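You operate a simulated robot arm through the tools that you are given. There is no shell and no other tool.

The job below is to be done with a simulated two-armed robot. You get a single attempt, and the scene is never put back.

## Task
Run a test, shut off the leaking sink section, then test again.
Fine: open lever 2 first, so that the basin lamp stays lit, then shut levers 3 and 4; leave the other levers alone.

The check looks at the end state, three seconds after you hand in, the way a careful person would. Anything else that was tipped, shoved, dropped, spilled or broken makes it a failure.

## Robot
Two 7-joint arms with fingered hands on one trunk, on a base that drives. Base frame: it is fixed to the floor where the robot stands at the start and does not move with it; the origin is under the middle of the robot, x ahead of it, y to its left, z up. Units: mm, rad, N and s.
The left shoulder is at the start at [70, 154, 1097], the right one opposite. With the tool pointing down near the work surface each hand reaches from about 100 to 860 mm from the robot's upright axis, wherever it stands, measured 20 degrees to its own side. Places, roughly: a-to-b button [2000, -1700, 1400]; a-to-c button [2000, -1700, 1300]; b-to-c button [2000, -1700, 1200]; b-to-d button [2000, -1700, 1100]; c-to-d button [2000, -1700, 1000]; d-to-a button [2000, -1700, 900]; number eight lever [2300, -600, 900]; number eleven lever [2200, -1100, 700]; number five lever [2300, -400, 1000]; number four lever [2200, -1000, 1200]; number nine lever [2200, -1000, 900]; number one lever [2300, -400, 1400]; number seven lever [2200, -1100, 1000]; number six lever [2200, -800, 1000]; number ten lever [2300, -400, 700]; number three lever [2300, -600, 1200]; number two lever [2200, -1100, 1400]; test button [2200, -1300, 1100]; white button [2300, -600, 1600]. Payload 3.9 kg a hand.
Tool frame (each hand has its own): the origin (TCP) lies between the finger pads and is the grasp point; the fingertips stand 30 mm ahead of it; z points along the fingers, y is the line along which they close. The gripper opens to 104 mm. The gripper's body begins 35 mm behind the TCP. The gripper is a hand of 4 fingers: y runs from the thumb to the fingers, the wrist lies at [-17, -104, -178] in the tool frame, and closing takes about 1.5 s.
Orientation is told as [roll, pitch, yaw] about the base's x, y, z axes, in that order, counted from this pose: with the fingers straight down and the wrist toward the robot, the tool's x, y and z point along [0, 1, 0], [1, 0, 0] and [0, 0, -1] of the base frame.

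## Interface
- The arms move only by the tool nudge_tool. It takes "left_moves", "right_moves" or both (then of equal length, played together; a hand with none holds still); each is a list of rows, each a list of 7 numbers: the gripper command, from -1 (fully open) to 1 (shut), values between in proportion, then the shift along the tool's x, y, z in units of 50 mm (1.0 is 50 mm), then the turn, a rotation vector about the tool's x, y, z in units of 8 degrees (1.0 is 8 degrees). In form: [[claw, dx, dy, dz, rx, ry, rz], ...]. A call has 1 to 20 rows; each row shifts and turns the commanded pose from where the row before left it, along the tool's axes as they then stand. A call with a number of a shift or a turn outside -1 to 1 is refused whole. A row lasts 0.2 s, in which the tool goes at most 50 mm and 0.15 rad; a call with a longer step from one row to the next is refused whole, and so is a gripper value outside its range. A pose out of reach is approached as far as the arm can. The call stops where the force on the tool passes 40 N (or 10 N more than at its start, if that is more) or the arm is blocked; 0.2 s more then pass. Each finger travels about 72 mm/s and halts on what it meets, pressing with about 30 N; the grip force reading is that of the motor and also rises with nothing between the fingers. The clock runs only during rows and for 0.2 s after the last one: add rows that do not move to give the fingers time. It gives the time, the measured TCP pose, the force on the tool (base axes), the opening and the grip force at its end, in the units of the frame above (readings bear some noise), with the torque about the TCP (base axes, N m) and any sound that the robot's microphone picked up.
- Cameras (640 x 400 px; columns grow to the right, rows downward): "scene" is now at [143, 7, 1348.1]; the picture's right is [0.07, -1.00, 0.00], its down [-0.37, -0.03, -0.93] and it looks along [0.93, 0.06, -0.37] (base axes); focal length 252 px, centre (320, 200). "left" rides on the left gripper at [-66, -90, -126] in its tool frame; the picture's right is [-0.78, -0.30, 0.56], its down [0.57, -0.70, 0.43] and it looks along [0.26, 0.65, 0.71] (tool axes); focal length 275 px, centre (320, 200). "right" rides on the right gripper at [66, -90, -126] in its tool frame; the picture's right is [-0.78, 0.30, -0.56], its down [-0.57, -0.70, 0.42] and it looks along [-0.27, 0.65, 0.71] (tool axes); focal length 275 px, centre (320, 200). There is no depth. A picture from a camera that has moved, and an enlarged one, comes with that camera's place and axes in the base frame and with its lens.
- snapshot(camera): a new picture of that camera. It takes no simulated time.
- raise_lower(by): slides the trunk up (or, below 0, down) by that many mm; the arms and the scene camera ride with it, the base frame stays. It gives what a move gives, with no picture.
- drive_base(legs): drives the robot by 1 to 6 legs, each [ahead, turn to the left] in mm and rad, along the robot's own axes; the way and the turn of a leg run together, so that a leg with both is an arc; at most 1500 mm and 3.142 rad a leg. The arms and the cameras ride along, it lands a little off, and it stops where it bumps. It gives what a move gives.
- grasp_type(shape, hand): the hand has 4 fingers and takes this shape, open, in about a second: jaw (thumb against the fingers, like two jaws); tri (thumb and two fingers); tip (a fingertip pinch); poke (one finger out to press); point (the index stretched); flat (the hand flat); cup (the hand cupped); fist (a fist). The gripper value then closes the fingers along that shape, each until it touches; the sizes above hold for jaw. It gives what a move gives, with no picture.
- pan_tilt(pan, tilt): turns the head with the scene camera to pan (to the left, within 1.501 rad either way) and tilt (down, from -0.506 to 1.204), counted from straight ahead of the robot. It gives what a move gives.
- zoom(camera, box): a new picture of the part [left, top, right, bottom] of that camera's present view, enlarged. It takes no simulated time.
- job_done(): hands the job in; it is judged then, once.

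Nothing tells you exact positions but the pictures and the camera data. Unless the task says otherwise, let go and move clear before handing in.

The tools are called after "Emit:" by a JSON object that holds its "name" and its "arguments". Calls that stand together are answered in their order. nudge_tool: Moves the arms, as the interface text tells. Its arguments: {"type":"object","properties":{"left_moves":{"type":"array","items":{"type":"array","items":{"type":"number"}}},"right_moves":{"type":"array","items":{"type":"array","items":{"type":"number"}}}},"required":[]} The other tools are called the same way: raise_lower (by) slides the trunk up or down; grasp_type (shape, hand) gives the hand a shape; drive_base (legs) drives the base; pan_tilt (pan, tilt) turns the head that bears the scene camera; snapshot (camera) takes a picture; zoom (camera, box) takes an enlarged picture of a part of a camera's view; job_done () hands the job in.

At the start:

```text
clock: 0.0
left_eef_pos: [554.2, 241.1, 1239.8]
left_orientation: [0.001, 0.002, 0.001]
left_contact_force: [-0.2, 0.0, 0.2]
left_ft_torque: [0.02, 0.02, 0.02]
left_width: 103.8
left_grasp_force: 0.1
left_shape: jaw
right_eef_pos: [523.2, -273.8, 1222.3]
right_orientation: [0.0, 0.001, 0.0]
right_contact_force: [-0.4, -0.2, -0.5]
right_ft_torque: [-0.03, -0.01, -0.01]
right_width: 103.8
right_grasp_force: 0.0
right_shape: jaw
trunk travel left (down, up): [-550.0, 390.0]
robot x, y, heading: [-1.5, 3.1, 0.003]
head pan, tilt: [0.068, 0.38]
```

scene: 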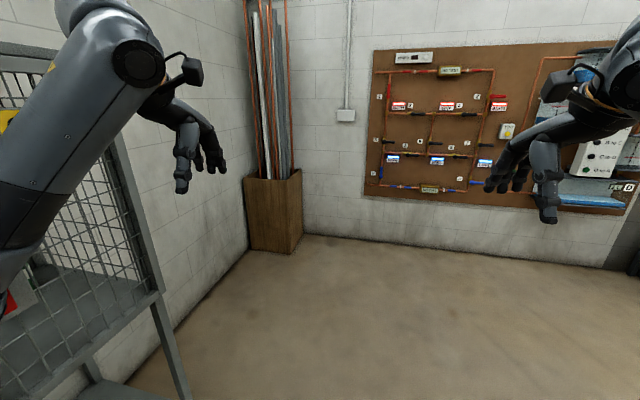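
right: 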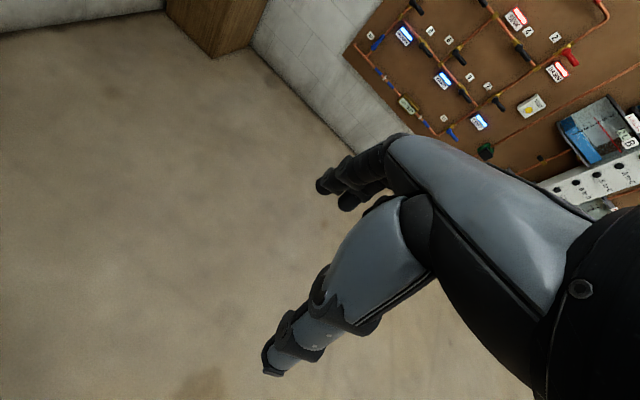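
left: 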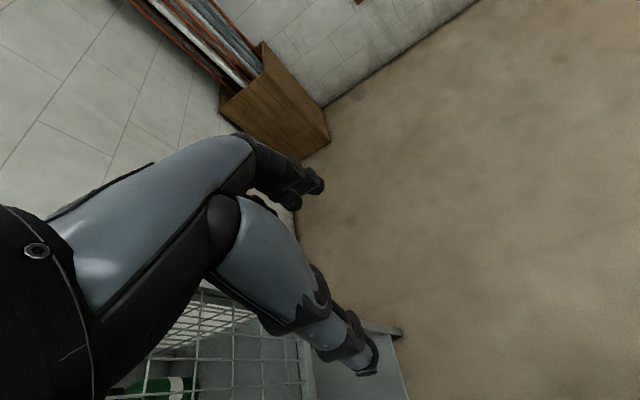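

I see a pipe board on the far wall, ahead and to the right, with levers, lamps and a button box. I'll look closer at the board before I move.

Emit:
{"name": "zoom", "arguments": {"camera": "scene", "box": [350, 30, 550, 220]}}

Emit:
{"name": "pan_tilt", "arguments": {"pan": -0.5, "tilt": 0.2}}

```text
2.11 times, centred on (450, 125) of scene
camera zoom: at [143.0, 7.0, 1348.1], right [0.07, -1.0, 0.0], down [-0.37, -0.03, -0.93], along [0.93, 0.06, -0.37], focal length 532 px, centre (46, 358)
```

zoom: 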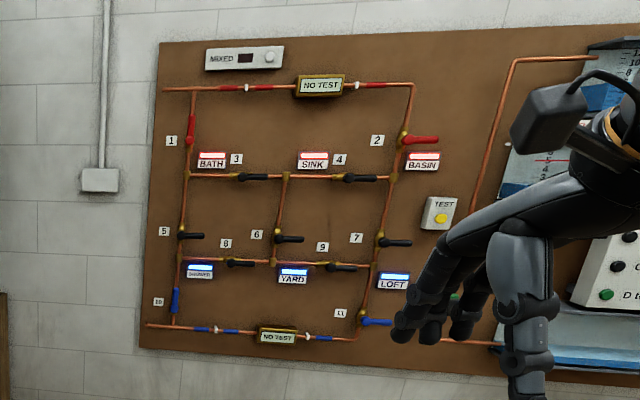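

```text
clock: 1.0
left_eef_pos: [552.8, 242.6, 1238.2]
left_orientation: [0.0, 0.001, 0.001]
left_contact_force: [0.2, 0.0, -0.1]
left_ft_torque: [-0.02, 0.01, -0.01]
left_width: 103.9
left_grasp_force: 0.1
left_shape: jaw
right_eef_pos: [524.7, -273.8, 1221.4]
right_orientation: [-0.003, 0.0, 0.0]
right_contact_force: [-0.4, -0.7, -0.3]
right_ft_torque: [0.04, 0.04, -0.02]
right_width: 103.8
right_grasp_force: 0.1
right_shape: jaw
trunk travel left (down, up): [-550.0, 390.0]
robot x, y, heading: [0.9, -0.7, -0.002]
head pan, tilt: [-0.499, 0.201]
```

The lever states look readable: 2 lies across its pipe (shut), 3 and 4 lie along theirs (open). I'll take another picture with the head turned.

Emit:
{"name": "snapshot", "arguments": {"camera": "scene"}}

```text
taken
camera scene: at [132.3, -43.9, 1364.8], right [-0.48, -0.88, 0.0], down [-0.18, 0.1, -0.98], along [0.86, -0.47, -0.2], focal length 252 px, centre (320, 200)
```

scene: 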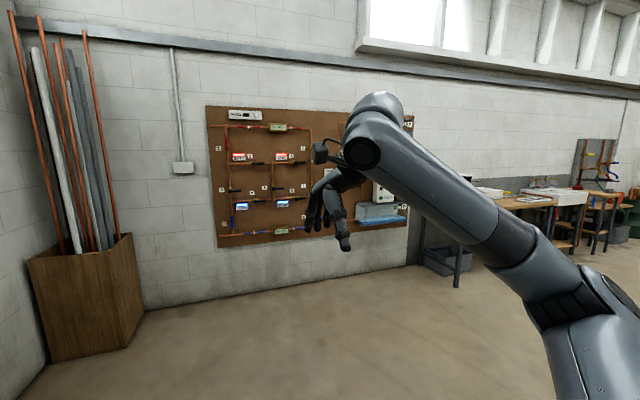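

The board stands on a wall tilted about 0.2 rad from square to me, spanning roughly y -250 to -2000 at x 2330 to 1950. I'll drive to a look-out point about 1 m in front of it, facing it.

Emit:
{"name": "drive_base", "arguments": {"legs": [[0, -0.51], [1350, 0], [0, 0.31]]}}

Emit:
{"name": "pan_tilt", "arguments": {"pan": 0.0, "tilt": 0.15}}

Emit:
{"name": "snapshot", "arguments": {"camera": "scene"}}

```text
clock: 10.2
left_eef_pos: [1770.6, -542.7, 1239.7]
left_orientation: [0.0, 0.001, -0.201]
left_contact_force: [0.3, 0.2, 0.4]
left_ft_torque: [0.01, 0.0, 0.03]
left_width: 103.9
left_grasp_force: 0.1
left_shape: jaw
right_eef_pos: [1636.8, -1043.9, 1222.5]
right_orientation: [-0.001, 0.001, -0.202]
right_contact_force: [-0.1, -0.1, 0.6]
right_ft_torque: [0.0, 0.0, 0.0]
right_width: 103.7
right_grasp_force: 0.0
right_shape: jaw
trunk travel left (down, up): [-550.0, 390.0]
robot x, y, heading: [1180.8, -667.8, -0.204]
head pan, tilt: [-0.499, 0.201]
```

```text
clock: 11.2
left_eef_pos: [1770.8, -543.1, 1240.1]
left_orientation: [0.0, 0.001, -0.203]
left_contact_force: [0.2, 0.3, 0.3]
left_ft_torque: [0.02, 0.0, 0.04]
left_width: 103.5
left_grasp_force: 0.1
left_shape: jaw
right_eef_pos: [1637.9, -1043.1, 1222.5]
right_orientation: [-0.001, 0.001, -0.204]
right_contact_force: [-0.2, -0.1, 0.0]
right_ft_torque: [0.0, -0.02, 0.0]
right_width: 103.7
right_grasp_force: 0.0
right_shape: jaw
trunk travel left (down, up): [-550.0, 390.0]
robot x, y, heading: [1177.6, -669.1, -0.203]
head pan, tilt: [0.0, 0.15]
```

```text
taken
camera scene: at [1319.8, -697.6, 1369.6], right [-0.2, -0.98, 0.0], down [-0.15, 0.03, -0.99], along [0.97, -0.2, -0.15], focal length 252 px, centre (320, 200)
```

scene: 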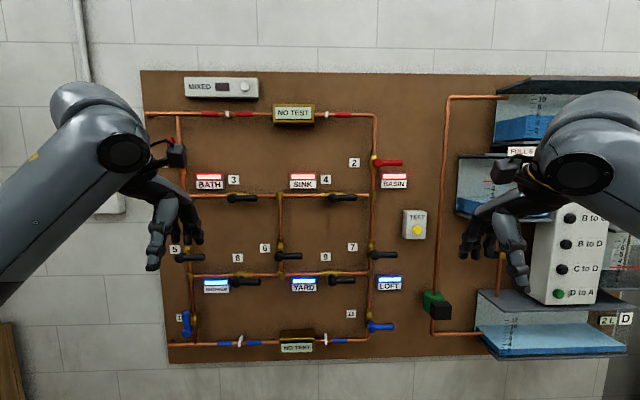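

I have a good frontal view of the board now. I'll zoom in on levers 2, 3 and 4 and the test button to read pivots and handle directions.

Emit:
{"name": "zoom", "arguments": {"camera": "scene", "box": [320, 130, 440, 205]}}

Emit:
{"name": "zoom", "arguments": {"camera": "scene", "box": [190, 160, 310, 235]}}

Emit:
{"name": "zoom", "arguments": {"camera": "scene", "box": [340, 200, 460, 275]}}

Emit:
{"name": "zoom", "arguments": {"camera": "scene", "box": [150, 280, 310, 380]}}

Emit:
{"name": "zoom", "arguments": {"camera": "scene", "box": [140, 60, 380, 210]}}

```text
5.33 times, centred on (380, 168) of scene
camera zoom: at [1319.8, -697.6, 1369.6], right [-0.2, -0.98, 0.0], down [-0.15, 0.03, -0.99], along [0.97, -0.2, -0.15], focal length 1346 px, centre (0, 373)
```

zoom: 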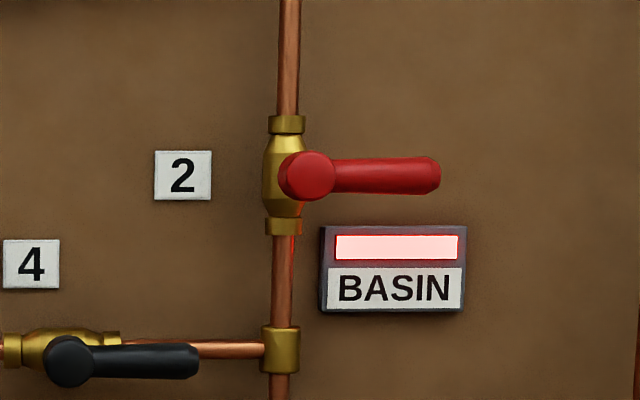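

```text
5.33 times, centred on (250, 198) of scene
camera zoom: at [1319.8, -697.6, 1369.6], right [-0.2, -0.98, 0.0], down [-0.15, 0.03, -0.99], along [0.97, -0.2, -0.15], focal length 1346 px, centre (693, 213)
```

zoom: 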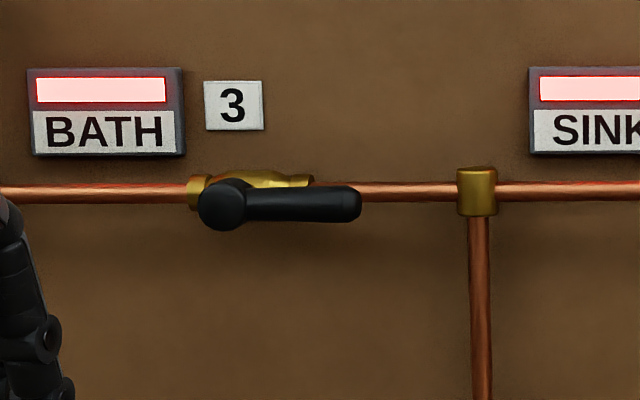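

```text
5.33 times, centred on (400, 238) of scene
camera zoom: at [1319.8, -697.6, 1369.6], right [-0.2, -0.98, 0.0], down [-0.15, 0.03, -0.99], along [0.97, -0.2, -0.15], focal length 1346 px, centre (-107, 0)
```

zoom: 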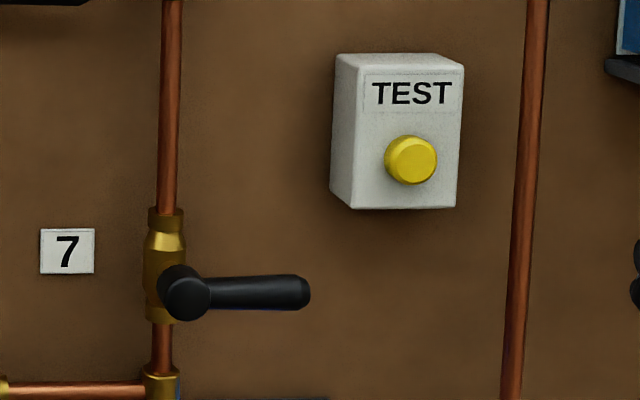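

```text
4.00 times, centred on (230, 330) of scene
camera zoom: at [1319.8, -697.6, 1369.6], right [-0.2, -0.98, 0.0], down [-0.15, 0.03, -0.99], along [0.97, -0.2, -0.15], focal length 1010 px, centre (680, -320)
```

zoom: 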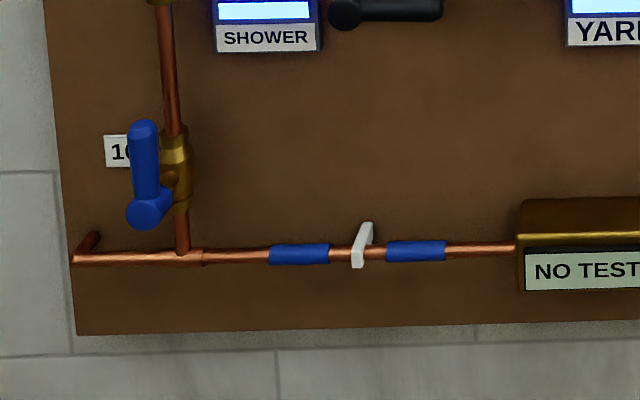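

```text
2.67 times, centred on (260, 135) of scene
camera zoom: at [1319.8, -697.6, 1369.6], right [-0.2, -0.98, 0.0], down [-0.15, 0.03, -0.99], along [0.97, -0.2, -0.15], focal length 673 px, centre (480, 373)
```

zoom: 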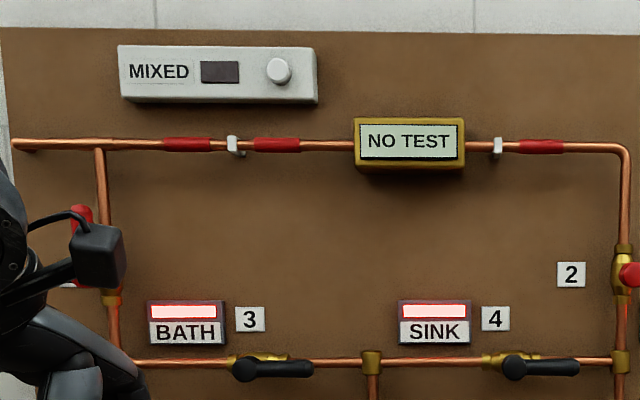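

Levers 3 and 4 point right along their horizontal pipe, and lever 2 points right across its vertical pipe. Lever 10 is open with its handle up, so lever 2 should swing right to up, and 3 and 4 likely swing right to down. I'll raise the trunk 200 mm to measure depth by parallax.

Emit:
{"name": "raise_lower", "arguments": {"by": 200}}

Emit:
{"name": "snapshot", "arguments": {"camera": "scene"}}

Emit:
{"name": "zoom", "arguments": {"camera": "scene", "box": [320, 170, 440, 245]}}

Emit:
{"name": "zoom", "arguments": {"camera": "scene", "box": [190, 210, 310, 285]}}

Emit:
{"name": "zoom", "arguments": {"camera": "scene", "box": [340, 240, 460, 315]}}

```text
clock: 13.3
left_eef_pos: [1771.0, -543.9, 1440.2]
left_orientation: [0.0, 0.003, -0.203]
left_contact_force: [-0.2, 0.1, 0.5]
left_ft_torque: [0.03, 0.01, 0.01]
left_width: 103.8
left_grasp_force: 0.1
left_shape: jaw
right_eef_pos: [1637.3, -1042.9, 1422.2]
right_orientation: [0.0, 0.002, -0.204]
right_contact_force: [0.5, 0.0, 0.2]
right_ft_torque: [0.0, 0.02, 0.0]
right_width: 103.7
right_grasp_force: 0.0
right_shape: jaw
trunk travel left (down, up): [-750.0, 190.0]
robot x, y, heading: [1176.9, -671.3, -0.203]
head pan, tilt: [0.0, 0.15]
```

```text
taken
camera scene: at [1320.1, -697.1, 1569.5], right [-0.2, -0.98, 0.0], down [-0.15, 0.03, -0.99], along [0.97, -0.2, -0.15], focal length 252 px, centre (320, 200)
```

scene: 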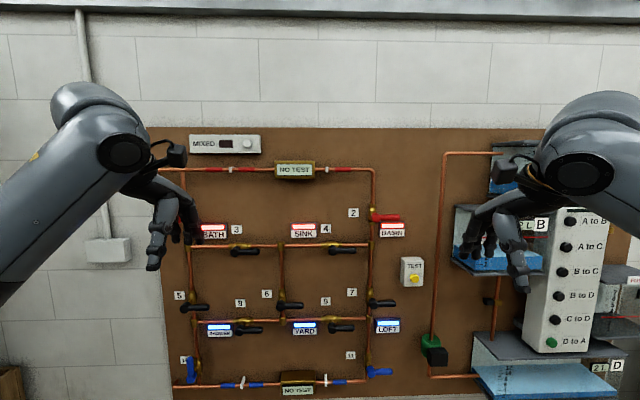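

```text
5.33 times, centred on (380, 208) of scene
camera zoom: at [1320.1, -697.1, 1569.5], right [-0.2, -0.98, 0.0], down [-0.15, 0.03, -0.99], along [0.97, -0.2, -0.15], focal length 1346 px, centre (0, 160)
```

zoom: 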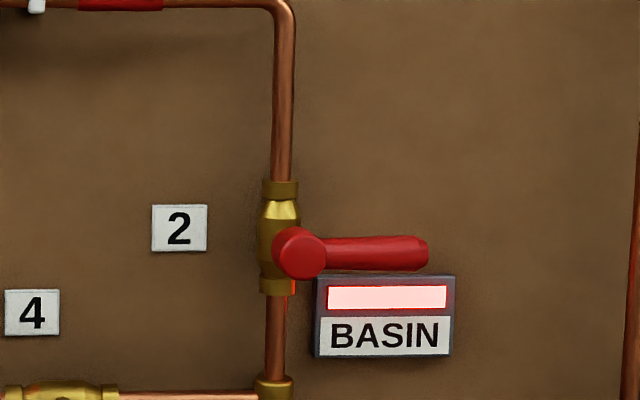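

```text
5.33 times, centred on (250, 248) of scene
camera zoom: at [1320.1, -697.1, 1569.5], right [-0.2, -0.98, 0.0], down [-0.15, 0.03, -0.99], along [0.97, -0.2, -0.15], focal length 1346 px, centre (693, -53)
```

zoom: 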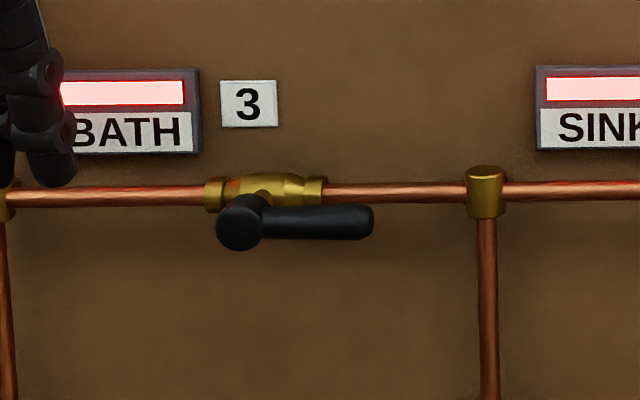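

```text
5.33 times, centred on (400, 278) of scene
camera zoom: at [1320.1, -697.1, 1569.5], right [-0.2, -0.98, 0.0], down [-0.15, 0.03, -0.99], along [0.97, -0.2, -0.15], focal length 1346 px, centre (-107, -213)
```

zoom: 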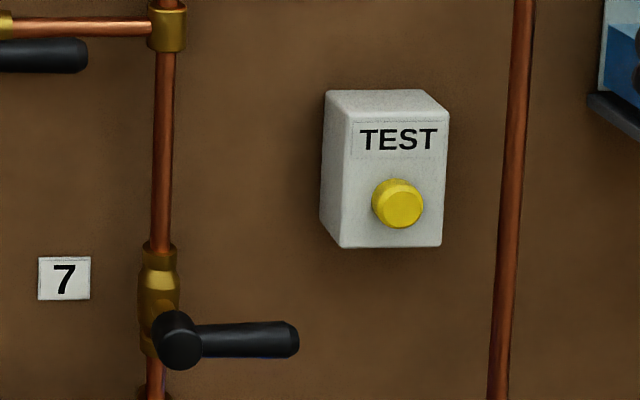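

By parallax, the handles stand about 85 mm proud of the board. Estimated positions are lever 2 pivot (2180, -1087, 1365), lever 3 pivot (2268, -567, 1239), lever 4 pivot (2207, -928, 1239) and test button face (2182, -1264, 1106). Next I'll set both hands to poke and begin turning the fingers forward.

Emit:
{"name": "grasp_type", "arguments": {"shape": "poke", "hand": "right"}}

Emit:
{"name": "grasp_type", "arguments": {"shape": "poke", "hand": "left"}}

Emit:
{"name": "snapshot", "arguments": {"camera": "scene"}}

Emit:
{"name": "snapshot", "arguments": {"camera": "right"}}

```text
clock: 14.2
left_eef_pos: [1770.7, -543.9, 1439.3]
left_orientation: [0.001, 0.002, -0.201]
left_contact_force: [-0.3, 0.8, 0.6]
left_ft_torque: [-0.01, 0.0, 0.0]
left_width: 103.7
left_grasp_force: 0.1
left_shape: jaw
right_eef_pos: [1638.6, -1042.9, 1422.7]
right_orientation: [0.0, 0.0, -0.204]
right_contact_force: [0.0, -0.6, -0.1]
right_ft_torque: [0.0, 0.01, 0.01]
right_width: 0.2
right_grasp_force: 0.0
right_shape: poke
trunk travel left (down, up): [-750.0, 190.0]
robot x, y, heading: [1185.2, -669.6, -0.209]
head pan, tilt: [0.0, 0.15]
```

```text
clock: 15.1
left_eef_pos: [1770.2, -542.6, 1439.6]
left_orientation: [-0.001, 0.002, -0.203]
left_contact_force: [0.1, 0.9, -0.6]
left_ft_torque: [0.0, 0.01, -0.03]
left_width: 0.0
left_grasp_force: 0.0
left_shape: poke
right_eef_pos: [1637.3, -1043.4, 1421.1]
right_orientation: [-0.001, -0.001, -0.204]
right_contact_force: [0.3, -0.3, 0.6]
right_ft_torque: [-0.03, 0.02, -0.02]
right_width: 0.0
right_grasp_force: 0.1
right_shape: poke
trunk travel left (down, up): [-750.0, 190.0]
robot x, y, heading: [1180.9, -668.7, -0.209]
head pan, tilt: [0.0, 0.15]
```

```text
taken
camera scene: at [1320.0, -697.1, 1569.6], right [-0.2, -0.98, 0.0], down [-0.15, 0.03, -0.99], along [0.97, -0.2, -0.15], focal length 252 px, centre (320, 200)
```

scene: 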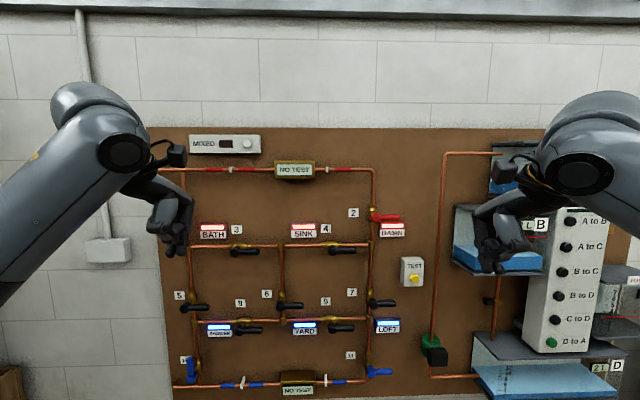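

```text
taken
camera right: at [1563.3, -959.3, 1547.7], right [0.13, -0.82, 0.56], down [-0.8, -0.42, -0.42], along [0.58, -0.39, -0.71], focal length 275 px, centre (320, 200)
```

right: 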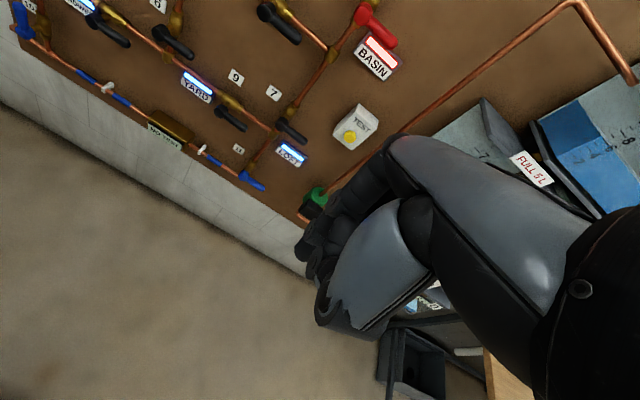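

Both hands now show the poke shape. I'll zoom in to see which finger sticks out and where its tip lies relative to the TCP.

Emit:
{"name": "zoom", "arguments": {"camera": "right", "box": [240, 120, 480, 340]}}

Emit:
{"name": "zoom", "arguments": {"camera": "scene", "box": [120, 130, 240, 290]}}

Emit:
{"name": "zoom", "arguments": {"camera": "scene", "box": [440, 140, 560, 300]}}

Emit:
{"name": "snapshot", "arguments": {"camera": "left"}}

```text
1.82 times, centred on (360, 230) of right
camera zoom: at [1563.3, -959.3, 1547.7], right [0.13, -0.82, 0.56], down [-0.8, -0.42, -0.42], along [0.58, -0.39, -0.71], focal length 500 px, centre (247, 146)
```

zoom: 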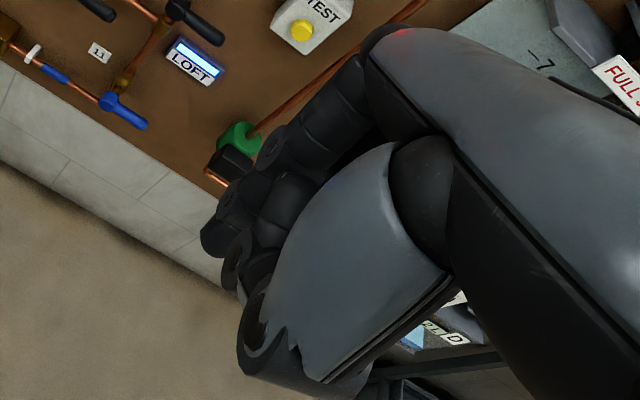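

```text
2.50 times, centred on (180, 210) of scene
camera zoom: at [1320.0, -697.1, 1569.6], right [-0.2, -0.98, 0.0], down [-0.15, 0.03, -0.99], along [0.97, -0.2, -0.15], focal length 631 px, centre (670, 175)
```

zoom: 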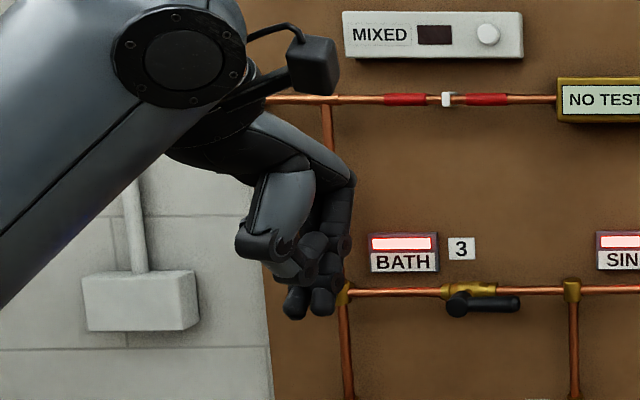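

```text
2.50 times, centred on (500, 220) of scene
camera zoom: at [1320.0, -697.1, 1569.6], right [-0.2, -0.98, 0.0], down [-0.15, 0.03, -0.99], along [0.97, -0.2, -0.15], focal length 631 px, centre (-130, 150)
```

zoom: 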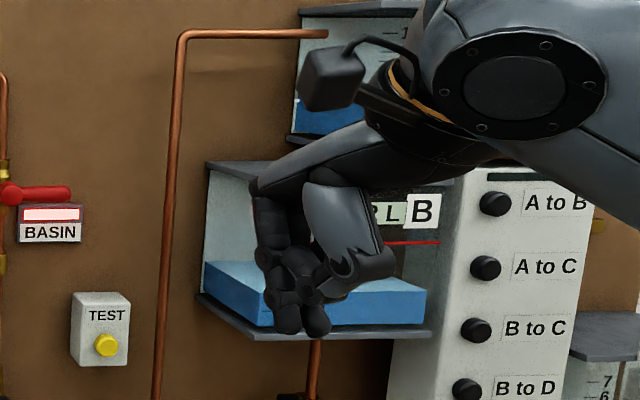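

```text
taken
camera left: at [1669.2, -590.4, 1565.9], right [-0.45, -0.7, -0.56], down [-0.57, 0.7, -0.42], along [0.69, 0.13, -0.71], focal length 275 px, centre (320, 200)
```

left: 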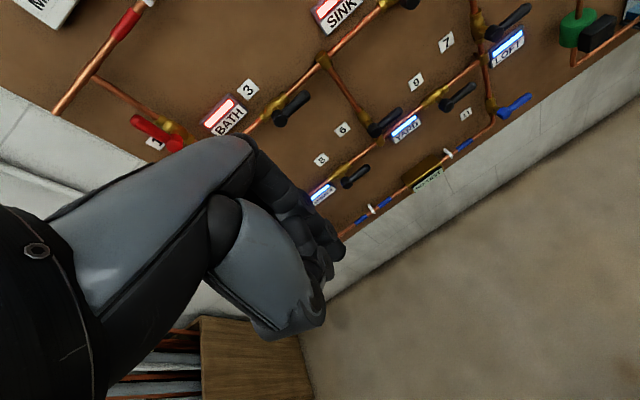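

In poke, the fingertips sit only about 25 mm ahead of the TCP and the hand looks compact. I'll compare it with the "point" shape on the right hand.

Emit:
{"name": "grasp_type", "arguments": {"shape": "point", "hand": "right"}}

Emit:
{"name": "zoom", "arguments": {"camera": "scene", "box": [440, 140, 560, 300]}}

Emit:
{"name": "zoom", "arguments": {"camera": "right", "box": [200, 120, 480, 340]}}

```text
clock: 16.0
left_eef_pos: [1771.2, -542.1, 1440.3]
left_orientation: [0.0, 0.002, -0.202]
left_contact_force: [-0.4, -0.8, -0.6]
left_ft_torque: [0.0, 0.01, -0.02]
left_width: 0.1
left_grasp_force: 0.2
left_shape: poke
right_eef_pos: [1638.0, -1043.4, 1422.8]
right_orientation: [-0.001, -0.001, -0.206]
right_contact_force: [0.3, -0.4, 0.9]
right_ft_torque: [-0.01, 0.0, -0.01]
right_width: 0.0
right_grasp_force: 0.1
right_shape: point
trunk travel left (down, up): [-750.0, 190.0]
robot x, y, heading: [1183.8, -669.5, -0.202]
head pan, tilt: [0.0, 0.15]
```

```text
2.50 times, centred on (500, 220) of scene
camera zoom: at [1319.9, -697.1, 1569.6], right [-0.2, -0.98, 0.0], down [-0.15, 0.03, -0.99], along [0.97, -0.2, -0.15], focal length 631 px, centre (-130, 150)
```

zoom: 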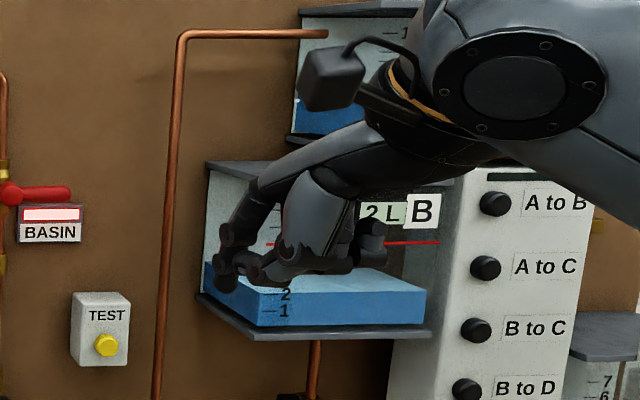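

```text
1.82 times, centred on (340, 230) of right
camera zoom: at [1563.2, -959.3, 1547.7], right [0.13, -0.82, 0.56], down [-0.8, -0.42, -0.42], along [0.58, -0.39, -0.71], focal length 500 px, centre (284, 146)
```

zoom: 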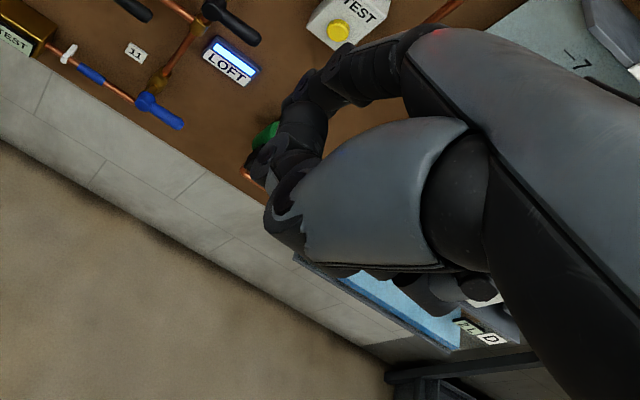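

The point shape curls the finger away from the tool axis, so poke is better. I'll go back to poke on the right and rotate both hands forward in place.

Emit:
{"name": "grasp_type", "arguments": {"shape": "poke", "hand": "right"}}

Emit:
{"name": "nudge_tool", "arguments": {"left_moves": [[-1, 0, 0, 0, -0.9, 0, 0], [-1, 0, 0, 0, -0.9, 0, 0], [-1, 0, 0, 0, -0.9, 0, 0], [-1, 0, 0, 0, -0.9, 0, 0]], "right_moves": [[-1, 0, 0, 0, -0.9, 0, 0], [-1, 0, 0, 0, -0.9, 0, 0], [-1, 0, 0, 0, -0.9, 0, 0], [-1, 0, 0, 0, -0.9, 0, 0]]}}

Emit:
{"name": "snapshot", "arguments": {"camera": "scene"}}

```text
clock: 16.9
left_eef_pos: [1770.7, -542.3, 1440.5]
left_orientation: [0.001, 0.001, -0.202]
left_contact_force: [-0.1, 0.6, 0.3]
left_ft_torque: [-0.03, 0.0, 0.02]
left_width: 0.0
left_grasp_force: 0.1
left_shape: poke
right_eef_pos: [1637.4, -1042.2, 1422.1]
right_orientation: [0.0, 0.0, -0.204]
right_contact_force: [-0.9, 0.3, 0.2]
right_ft_torque: [-0.01, 0.0, 0.02]
right_width: 0.0
right_grasp_force: 0.0
right_shape: poke
trunk travel left (down, up): [-750.0, 190.0]
robot x, y, heading: [1178.2, -670.9, -0.202]
head pan, tilt: [0.0, 0.15]
```

```text
clock: 17.9
left_eef_pos: [1770.6, -543.1, 1440.6]
left_orientation: [0.001, -0.504, -0.201]
left_contact_force: [-0.3, 0.1, 0.4]
left_ft_torque: [-0.01, -0.03, 0.01]
left_width: 0.0
left_grasp_force: 0.1
left_shape: poke
right_eef_pos: [1637.6, -1043.8, 1423.7]
right_orientation: [0.002, -0.506, -0.204]
right_contact_force: [0.1, -0.5, -0.3]
right_ft_torque: [0.02, -0.01, 0.0]
right_width: 0.0
right_grasp_force: 0.1
right_shape: poke
trunk travel left (down, up): [-750.0, 190.0]
robot x, y, heading: [1181.5, -665.1, -0.206]
head pan, tilt: [0.0, 0.15]
```

```text
taken
camera scene: at [1319.3, -697.0, 1569.7], right [-0.2, -0.98, 0.0], down [-0.15, 0.03, -0.99], along [0.97, -0.2, -0.15], focal length 252 px, centre (320, 200)
```

scene: 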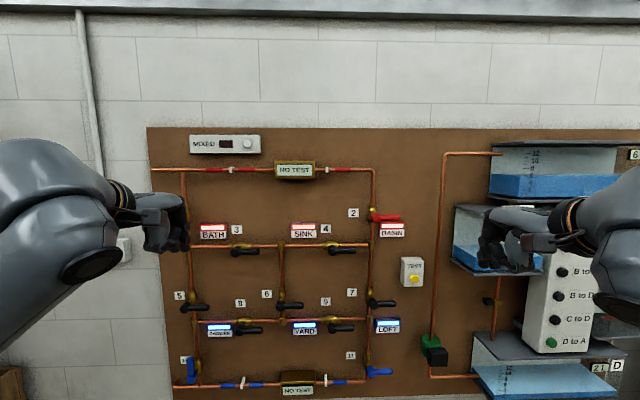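

The rotation goes the right way (pitch -0.5) and the hands hold still in place. I'll continue to about -1.57.

Emit:
{"name": "nudge_tool", "arguments": {"left_moves": [[-1, 0, 0, 0, -0.85, 0, 0], [-1, 0, 0, 0, -0.85, 0, 0], [-1, 0, 0, 0, -0.85, 0, 0], [-1, 0, 0, 0, -0.85, 0, 0], [-1, 0, 0, 0, -0.85, 0, 0], [-1, 0, 0, 0, -0.85, 0, 0], [-1, 0, 0, 0, -0.85, 0, 0], [-1, 0, 0, 0, -0.85, 0, 0], [-1, 0, 0, 0, -0.84, 0, 0]], "right_moves": [[-1, 0, 0, 0, -0.85, 0, 0], [-1, 0, 0, 0, -0.85, 0, 0], [-1, 0, 0, 0, -0.85, 0, 0], [-1, 0, 0, 0, -0.85, 0, 0], [-1, 0, 0, 0, -0.85, 0, 0], [-1, 0, 0, 0, -0.85, 0, 0], [-1, 0, 0, 0, -0.85, 0, 0], [-1, 0, 0, 0, -0.85, 0, 0], [-1, 0, 0, 0, -0.84, 0, 0]]}}

Emit:
{"name": "snapshot", "arguments": {"camera": "scene"}}

Emit:
{"name": "snapshot", "arguments": {"camera": "right"}}

Emit:
{"name": "snapshot", "arguments": {"camera": "left"}}

```text
clock: 19.9
left_eef_pos: [1771.8, -541.9, 1438.4]
left_orientation: [0.019, -1.568, -0.221]
left_contact_force: [0.6, 0.1, -1.2]
left_ft_torque: [-0.03, -0.02, 0.01]
left_width: 0.1
left_grasp_force: 0.0
left_shape: poke
right_eef_pos: [1639.1, -1042.0, 1422.4]
right_orientation: [-0.559, -1.568, 0.354]
right_contact_force: [-0.2, 0.1, 0.1]
right_ft_torque: [0.0, -0.02, -0.02]
right_width: 0.0
right_grasp_force: 0.1
right_shape: poke
trunk travel left (down, up): [-750.0, 190.0]
robot x, y, heading: [1181.1, -669.3, -0.205]
head pan, tilt: [0.0, 0.15]
```

```text
taken
camera scene: at [1321.1, -697.2, 1569.5], right [-0.2, -0.98, 0.0], down [-0.15, 0.03, -0.99], along [0.97, -0.2, -0.15], focal length 252 px, centre (320, 200)
```

scene: 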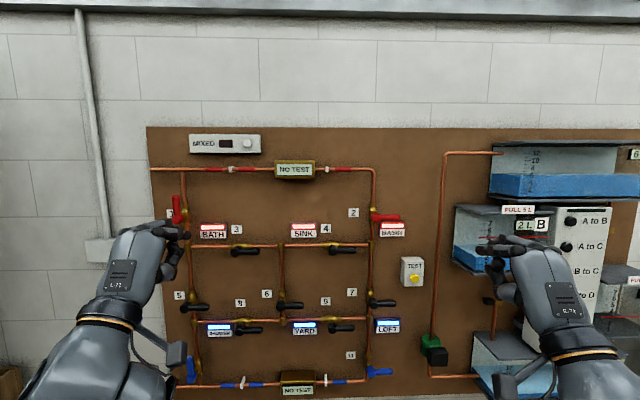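

```text
taken
camera right: at [1528.7, -952.3, 1332.7], right [-0.7, -0.65, 0.3], down [0.3, -0.65, -0.7], along [0.65, -0.4, 0.65], focal length 275 px, centre (320, 200)
```

right: 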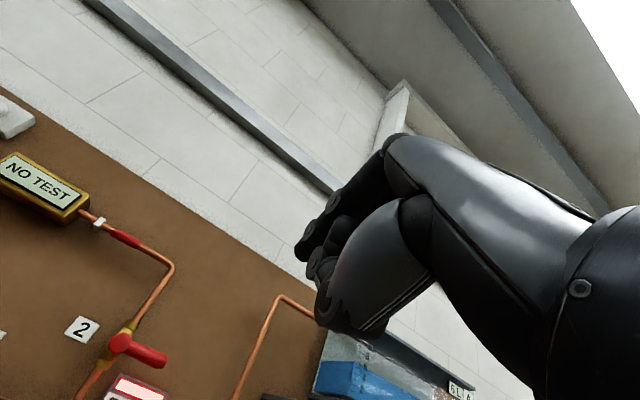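

```text
taken
camera left: at [1634.8, -583.3, 1350.2], right [0.39, -0.87, -0.3], down [0.53, 0.48, -0.7], along [0.75, 0.12, 0.65], focal length 275 px, centre (320, 200)
```

left: 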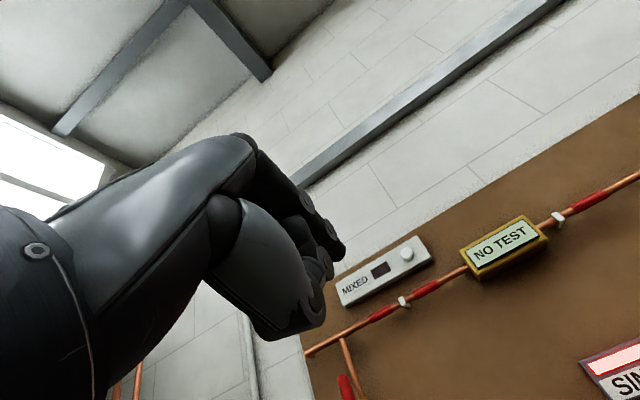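

The hands point forward now, with the fingers on top. I'll zoom in on the right hand and then drive closer.

Emit:
{"name": "zoom", "arguments": {"camera": "scene", "box": [440, 200, 600, 300]}}

Emit:
{"name": "zoom", "arguments": {"camera": "right", "box": [260, 120, 460, 345]}}

Emit:
{"name": "drive_base", "arguments": {"legs": [[0, -0.07], [330, 0], [0, 0.105]]}}

Emit:
{"name": "snapshot", "arguments": {"camera": "scene"}}

```text
4.00 times, centred on (520, 250) of scene
camera zoom: at [1321.1, -697.2, 1569.5], right [-0.2, -0.98, 0.0], down [-0.15, 0.03, -0.99], along [0.97, -0.2, -0.15], focal length 1010 px, centre (-480, 0)
```

zoom: 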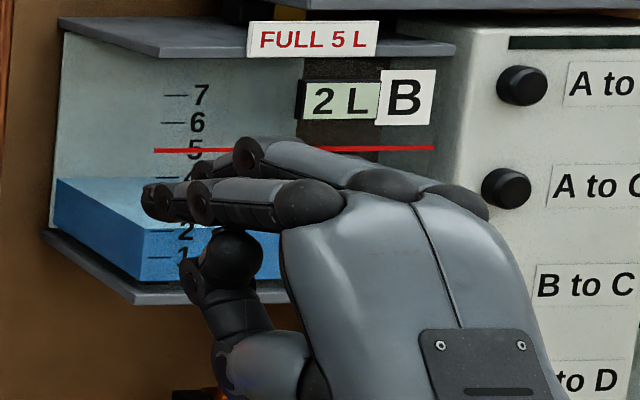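

```text
1.78 times, centred on (360, 232) of right
camera zoom: at [1528.7, -952.3, 1332.7], right [-0.7, -0.65, 0.3], down [0.3, -0.65, -0.7], along [0.65, -0.4, 0.65], focal length 489 px, centre (249, 142)
```

zoom: 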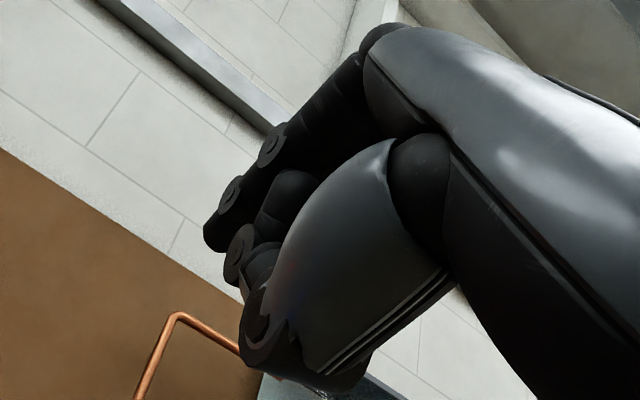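

```text
clock: 23.1
left_eef_pos: [2079.1, -617.9, 1440.4]
left_orientation: [0.602, -1.568, -0.778]
left_contact_force: [-0.8, 0.4, 0.6]
left_ft_torque: [-0.01, -0.02, -0.01]
left_width: 0.0
left_grasp_force: 0.1
left_shape: poke
right_eef_pos: [1959.7, -1120.9, 1423.5]
right_orientation: [0.811, -1.568, -0.987]
right_contact_force: [-0.7, -0.3, -0.1]
right_ft_torque: [0.04, -0.01, 0.01]
right_width: 0.0
right_grasp_force: 0.1
right_shape: poke
trunk travel left (down, up): [-750.0, 190.0]
robot x, y, heading: [1492.7, -757.5, -0.18]
head pan, tilt: [0.0, 0.15]
```

```text
taken
camera scene: at [1632.5, -784.4, 1569.7], right [-0.17, -0.98, 0.0], down [-0.15, 0.03, -0.99], along [0.97, -0.17, -0.15], focal length 252 px, centre (320, 200)
```

scene: 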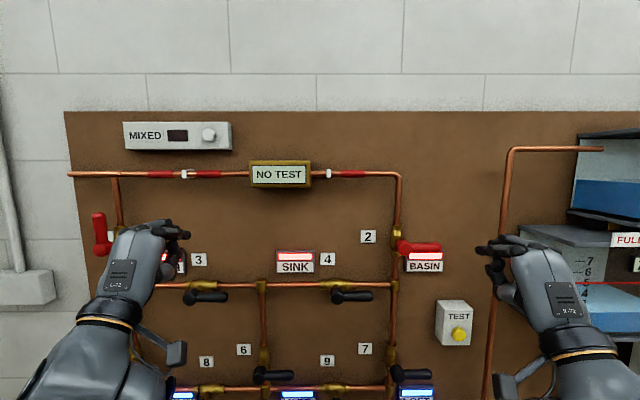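

I'm now about 770 mm from the board face, hands clear of it. I'll take close pictures here, lower the trunk 100 mm, and take them again to refine the positions.

Emit:
{"name": "zoom", "arguments": {"camera": "scene", "box": [320, 220, 480, 320]}}

Emit:
{"name": "zoom", "arguments": {"camera": "scene", "box": [160, 220, 320, 320]}}

Emit:
{"name": "zoom", "arguments": {"camera": "scene", "box": [380, 280, 540, 380]}}

Emit:
{"name": "raise_lower", "arguments": {"by": -100}}

Emit:
{"name": "snapshot", "arguments": {"camera": "scene"}}

Emit:
{"name": "zoom", "arguments": {"camera": "scene", "box": [320, 180, 480, 280]}}

Emit:
{"name": "zoom", "arguments": {"camera": "scene", "box": [160, 180, 320, 280]}}

Emit:
{"name": "zoom", "arguments": {"camera": "scene", "box": [380, 230, 540, 330]}}

```text
4.00 times, centred on (400, 270) of scene
camera zoom: at [1632.5, -784.4, 1569.7], right [-0.17, -0.98, 0.0], down [-0.15, 0.03, -0.99], along [0.97, -0.17, -0.15], focal length 1010 px, centre (0, -80)
```

zoom: 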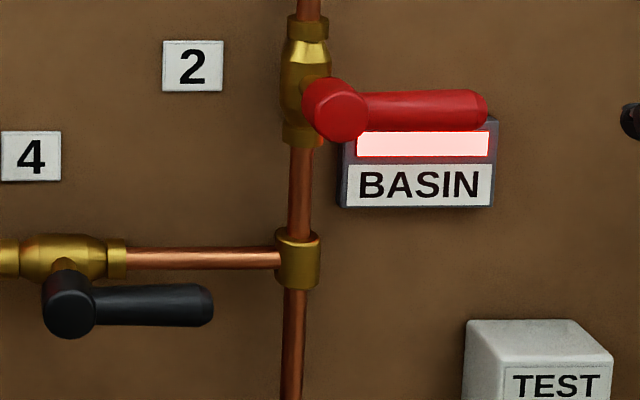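

```text
4.00 times, centred on (240, 270) of scene
camera zoom: at [1632.5, -784.4, 1569.7], right [-0.17, -0.98, 0.0], down [-0.15, 0.03, -0.99], along [0.97, -0.17, -0.15], focal length 1010 px, centre (640, -80)
```

zoom: 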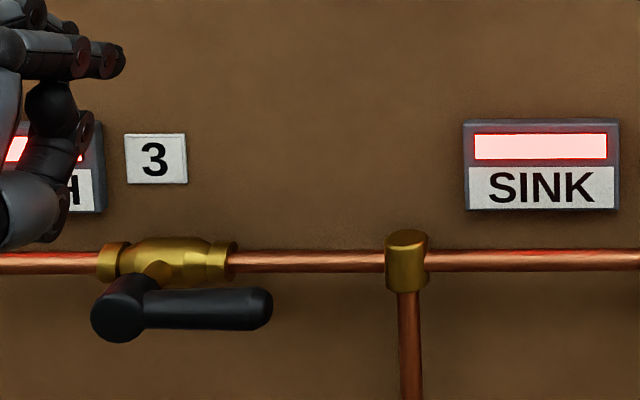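

```text
4.00 times, centred on (460, 330) of scene
camera zoom: at [1632.5, -784.4, 1569.7], right [-0.17, -0.98, 0.0], down [-0.15, 0.03, -0.99], along [0.97, -0.17, -0.15], focal length 1010 px, centre (-240, -320)
```

zoom: 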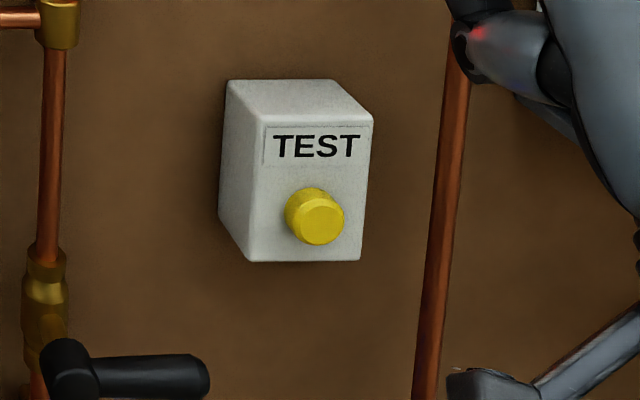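

```text
clock: 24.4
left_eef_pos: [2080.5, -615.3, 1340.3]
left_orientation: [-0.226, -1.569, 0.051]
left_contact_force: [0.2, 0.6, 0.1]
left_ft_torque: [0.0, 0.0, 0.02]
left_width: 0.1
left_grasp_force: 0.0
left_shape: poke
right_eef_pos: [1960.3, -1119.1, 1323.1]
right_orientation: [-0.221, -1.57, 0.046]
right_contact_force: [-0.8, 0.0, 0.0]
right_ft_torque: [0.0, 0.01, 0.01]
right_width: 0.1
right_grasp_force: 0.1
right_shape: poke
trunk travel left (down, up): [-650.0, 290.0]
robot x, y, heading: [1492.4, -758.2, -0.177]
head pan, tilt: [0.0, 0.15]
```

```text
taken
camera scene: at [1633.8, -781.8, 1469.6], right [-0.17, -0.98, 0.0], down [-0.15, 0.03, -0.99], along [0.97, -0.17, -0.15], focal length 252 px, centre (320, 200)
```

scene: 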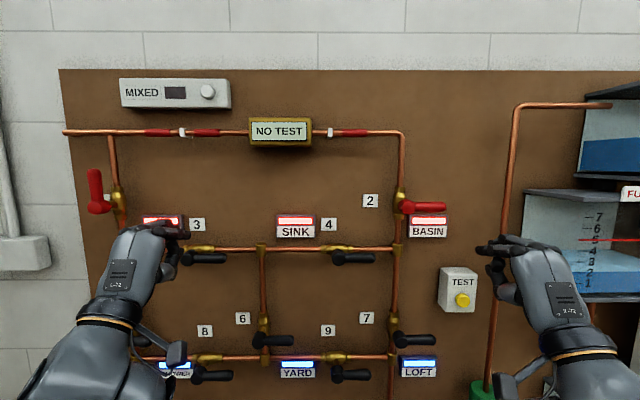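

```text
4.00 times, centred on (400, 230) of scene
camera zoom: at [1633.8, -781.8, 1469.6], right [-0.17, -0.98, 0.0], down [-0.15, 0.03, -0.99], along [0.97, -0.17, -0.15], focal length 1010 px, centre (0, 80)
```

zoom: 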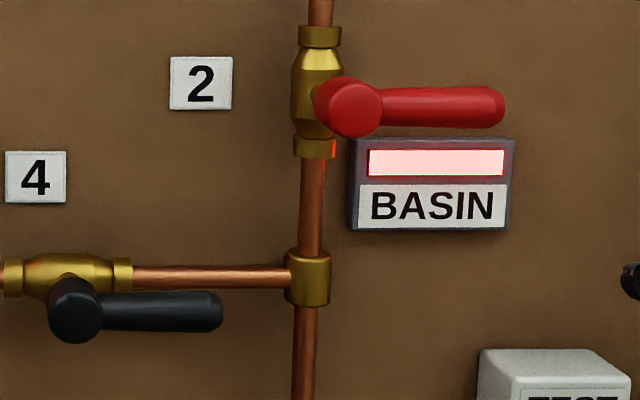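

```text
4.00 times, centred on (240, 230) of scene
camera zoom: at [1633.8, -781.8, 1469.6], right [-0.17, -0.98, 0.0], down [-0.15, 0.03, -0.99], along [0.97, -0.17, -0.15], focal length 1010 px, centre (640, 80)
```

zoom: 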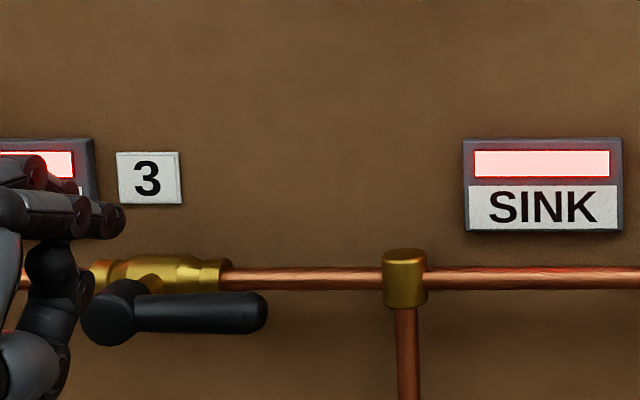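

```text
4.00 times, centred on (460, 280) of scene
camera zoom: at [1633.8, -781.8, 1469.6], right [-0.17, -0.98, 0.0], down [-0.15, 0.03, -0.99], along [0.97, -0.17, -0.15], focal length 1010 px, centre (-240, -120)
```

zoom: 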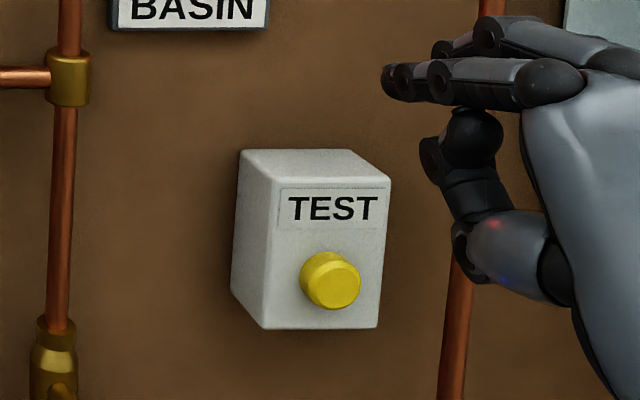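

The poke finger extends about 31 mm ahead of the TCP, nearly on its axis. The test button face sits at about (2180, -1268, 1104), near the tanks on the right. I'll check the clearance to the tanks before bringing the right hand over.

Emit:
{"name": "pan_tilt", "arguments": {"pan": -0.5, "tilt": 0.3}}

Emit:
{"name": "snapshot", "arguments": {"camera": "scene"}}

```text
clock: 25.3
left_eef_pos: [2080.4, -614.0, 1340.2]
left_orientation: [-0.183, -1.567, 0.011]
left_contact_force: [0.0, 0.1, 0.1]
left_ft_torque: [-0.02, -0.01, 0.01]
left_width: 0.0
left_grasp_force: 0.0
left_shape: poke
right_eef_pos: [1960.7, -1117.9, 1322.8]
right_orientation: [-0.065, -1.569, -0.11]
right_contact_force: [0.2, -0.5, 0.6]
right_ft_torque: [0.0, -0.01, 0.01]
right_width: 0.1
right_grasp_force: 0.1
right_shape: poke
trunk travel left (down, up): [-650.0, 290.0]
robot x, y, heading: [1491.6, -755.0, -0.173]
head pan, tilt: [-0.499, 0.3]
```

```text
taken
camera scene: at [1615.6, -824.1, 1455.6], right [-0.62, -0.78, 0.0], down [-0.23, 0.18, -0.96], along [0.75, -0.6, -0.3], focal length 252 px, centre (320, 200)
```

scene: 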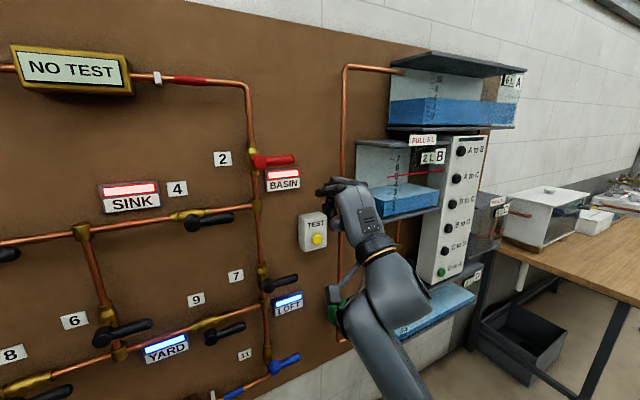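

The tanks stick out only modestly and the test button is clear. I'll bring the right hand in front of the test button, still well off the board.

Emit:
{"name": "nudge_tool", "arguments": {"right_moves": [[-1, -0.39, -0.723, 0, 0, 0, 0], [-1, -0.39, -0.723, 0, 0, 0, 0], [-1, -0.39, -0.723, 0, 0, 0, 0], [-1, -0.39, -0.723, 0, 0, 0, 0], [-1, -0.39, -0.723, 0, 0, 0, 0], [-1, -0.39, -0.723, 0, 0, 0, 0], [-1, 0, 0, 0, 0, 0, 0]]}}

Emit:
{"name": "snapshot", "arguments": {"camera": "scene"}}

Emit:
{"name": "snapshot", "arguments": {"camera": "right"}}

```text
clock: 26.9
left_eef_pos: [2079.5, -614.8, 1338.4]
left_orientation: [-0.314, -1.569, 0.139]
left_contact_force: [0.2, 0.5, 0.0]
left_ft_torque: [0.01, 0.0, -0.01]
left_width: 0.0
left_grasp_force: 0.1
left_shape: poke
right_eef_pos: [1940.0, -1232.8, 1107.0]
right_orientation: [-0.195, -1.57, 0.019]
right_contact_force: [0.3, 0.6, 0.1]
right_ft_torque: [-0.01, 0.0, -0.01]
right_width: 0.2
right_grasp_force: 0.0
right_shape: poke
trunk travel left (down, up): [-650.0, 290.0]
robot x, y, heading: [1490.6, -758.3, -0.175]
head pan, tilt: [-0.499, 0.3]
```

```text
taken
camera scene: at [1615.5, -823.7, 1455.6], right [-0.62, -0.78, 0.0], down [-0.23, 0.18, -0.96], along [0.75, -0.6, -0.3], focal length 252 px, centre (320, 200)
```

scene: 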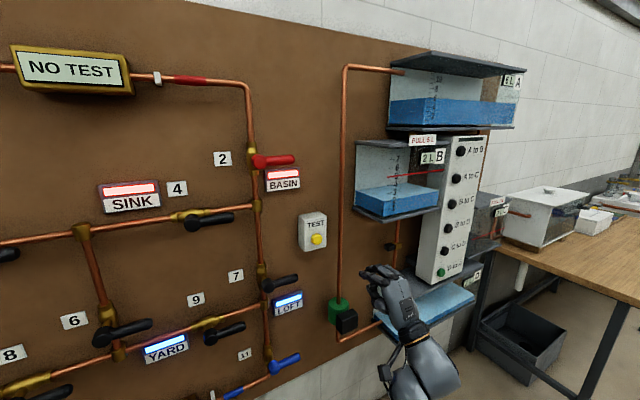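

```text
taken
camera right: at [1827.6, -1146.1, 1017.5], right [-0.68, -0.67, 0.3], down [0.32, -0.64, -0.7], along [0.66, -0.39, 0.65], focal length 275 px, centre (320, 200)
```

right: 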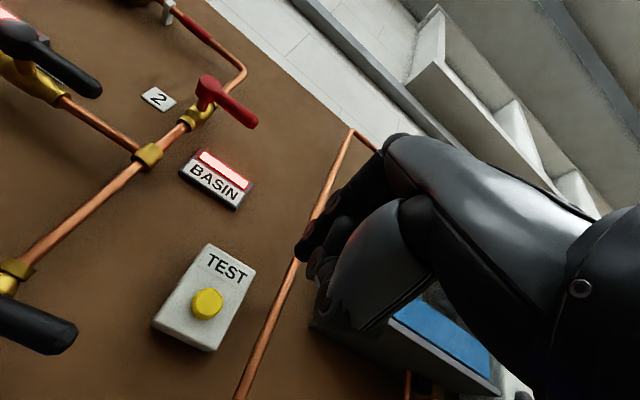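

The right camera confirms the button at about (2181, -1264, 1105), right ahead of the fingertip. I'll advance to about 15 mm short of it and check.

Emit:
{"name": "nudge_tool", "arguments": {"right_moves": [[-1, 0, 0, 0.78, 0, 0, 0], [-1, 0, 0, 0.78, 0, 0, 0], [-1, 0, 0, 0.78, 0, 0, 0], [-1, 0, 0, 0.78, 0, 0, 0], [-1, 0, 0, 0.6, 0, 0, 0], [-1, 0, 0, 0, 0, 0, 0]]}}

Emit:
{"name": "snapshot", "arguments": {"camera": "scene"}}

Emit:
{"name": "snapshot", "arguments": {"camera": "right"}}

Emit:
{"name": "zoom", "arguments": {"camera": "scene", "box": [260, 180, 420, 280]}}

```text
clock: 28.3
left_eef_pos: [2079.0, -615.1, 1339.1]
left_orientation: [-0.133, -1.57, -0.04]
left_contact_force: [0.3, 0.5, 0.2]
left_ft_torque: [-0.02, -0.01, 0.01]
left_width: 0.1
left_grasp_force: 0.1
left_shape: poke
right_eef_pos: [2123.1, -1267.0, 1105.6]
right_orientation: [-0.025, -1.568, -0.152]
right_contact_force: [0.5, 0.2, 0.3]
right_ft_torque: [-0.02, 0.01, -0.01]
right_width: 0.0
right_grasp_force: 0.1
right_shape: poke
trunk travel left (down, up): [-650.0, 290.0]
robot x, y, heading: [1493.1, -757.6, -0.168]
head pan, tilt: [-0.499, 0.3]
```

```text
taken
camera scene: at [1614.8, -824.3, 1455.6], right [-0.62, -0.78, 0.0], down [-0.23, 0.18, -0.96], along [0.75, -0.6, -0.3], focal length 252 px, centre (320, 200)
```

scene: 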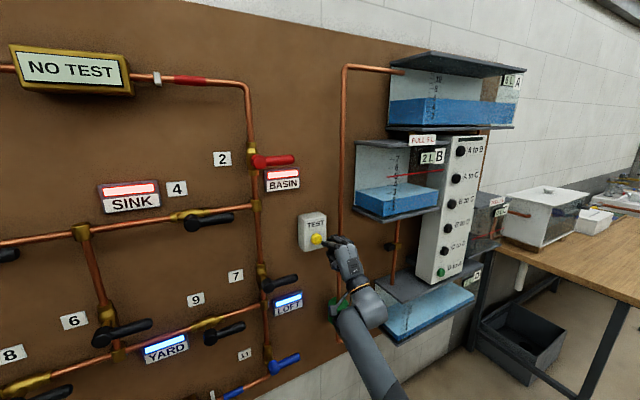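

```text
taken
camera right: at [2011.0, -1179.0, 1015.0], right [-0.68, -0.67, 0.3], down [0.32, -0.64, -0.7], along [0.66, -0.39, 0.65], focal length 275 px, centre (320, 200)
```

right: 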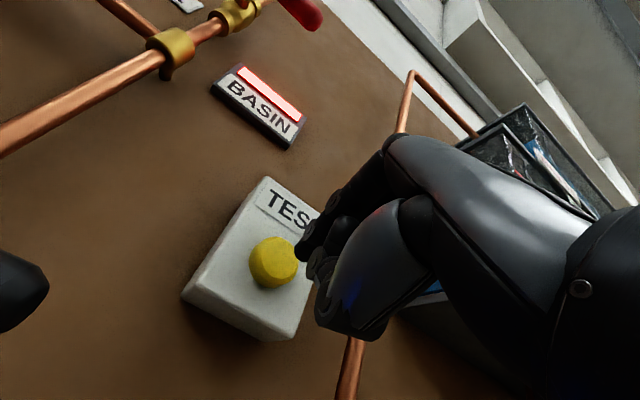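

```text
4.00 times, centred on (340, 230) of scene
camera zoom: at [1614.8, -824.3, 1455.6], right [-0.62, -0.78, 0.0], down [-0.23, 0.18, -0.96], along [0.75, -0.6, -0.3], focal length 1010 px, centre (240, 80)
```

zoom: 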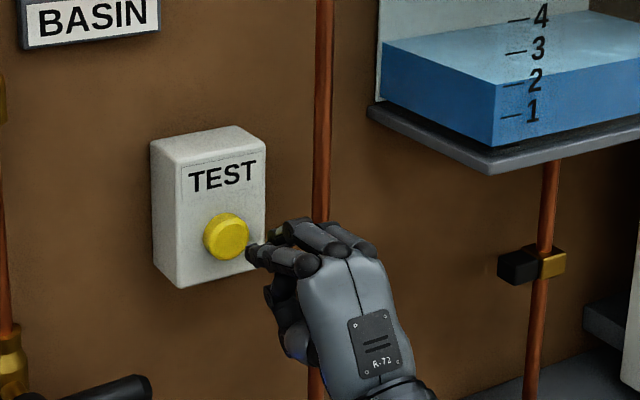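

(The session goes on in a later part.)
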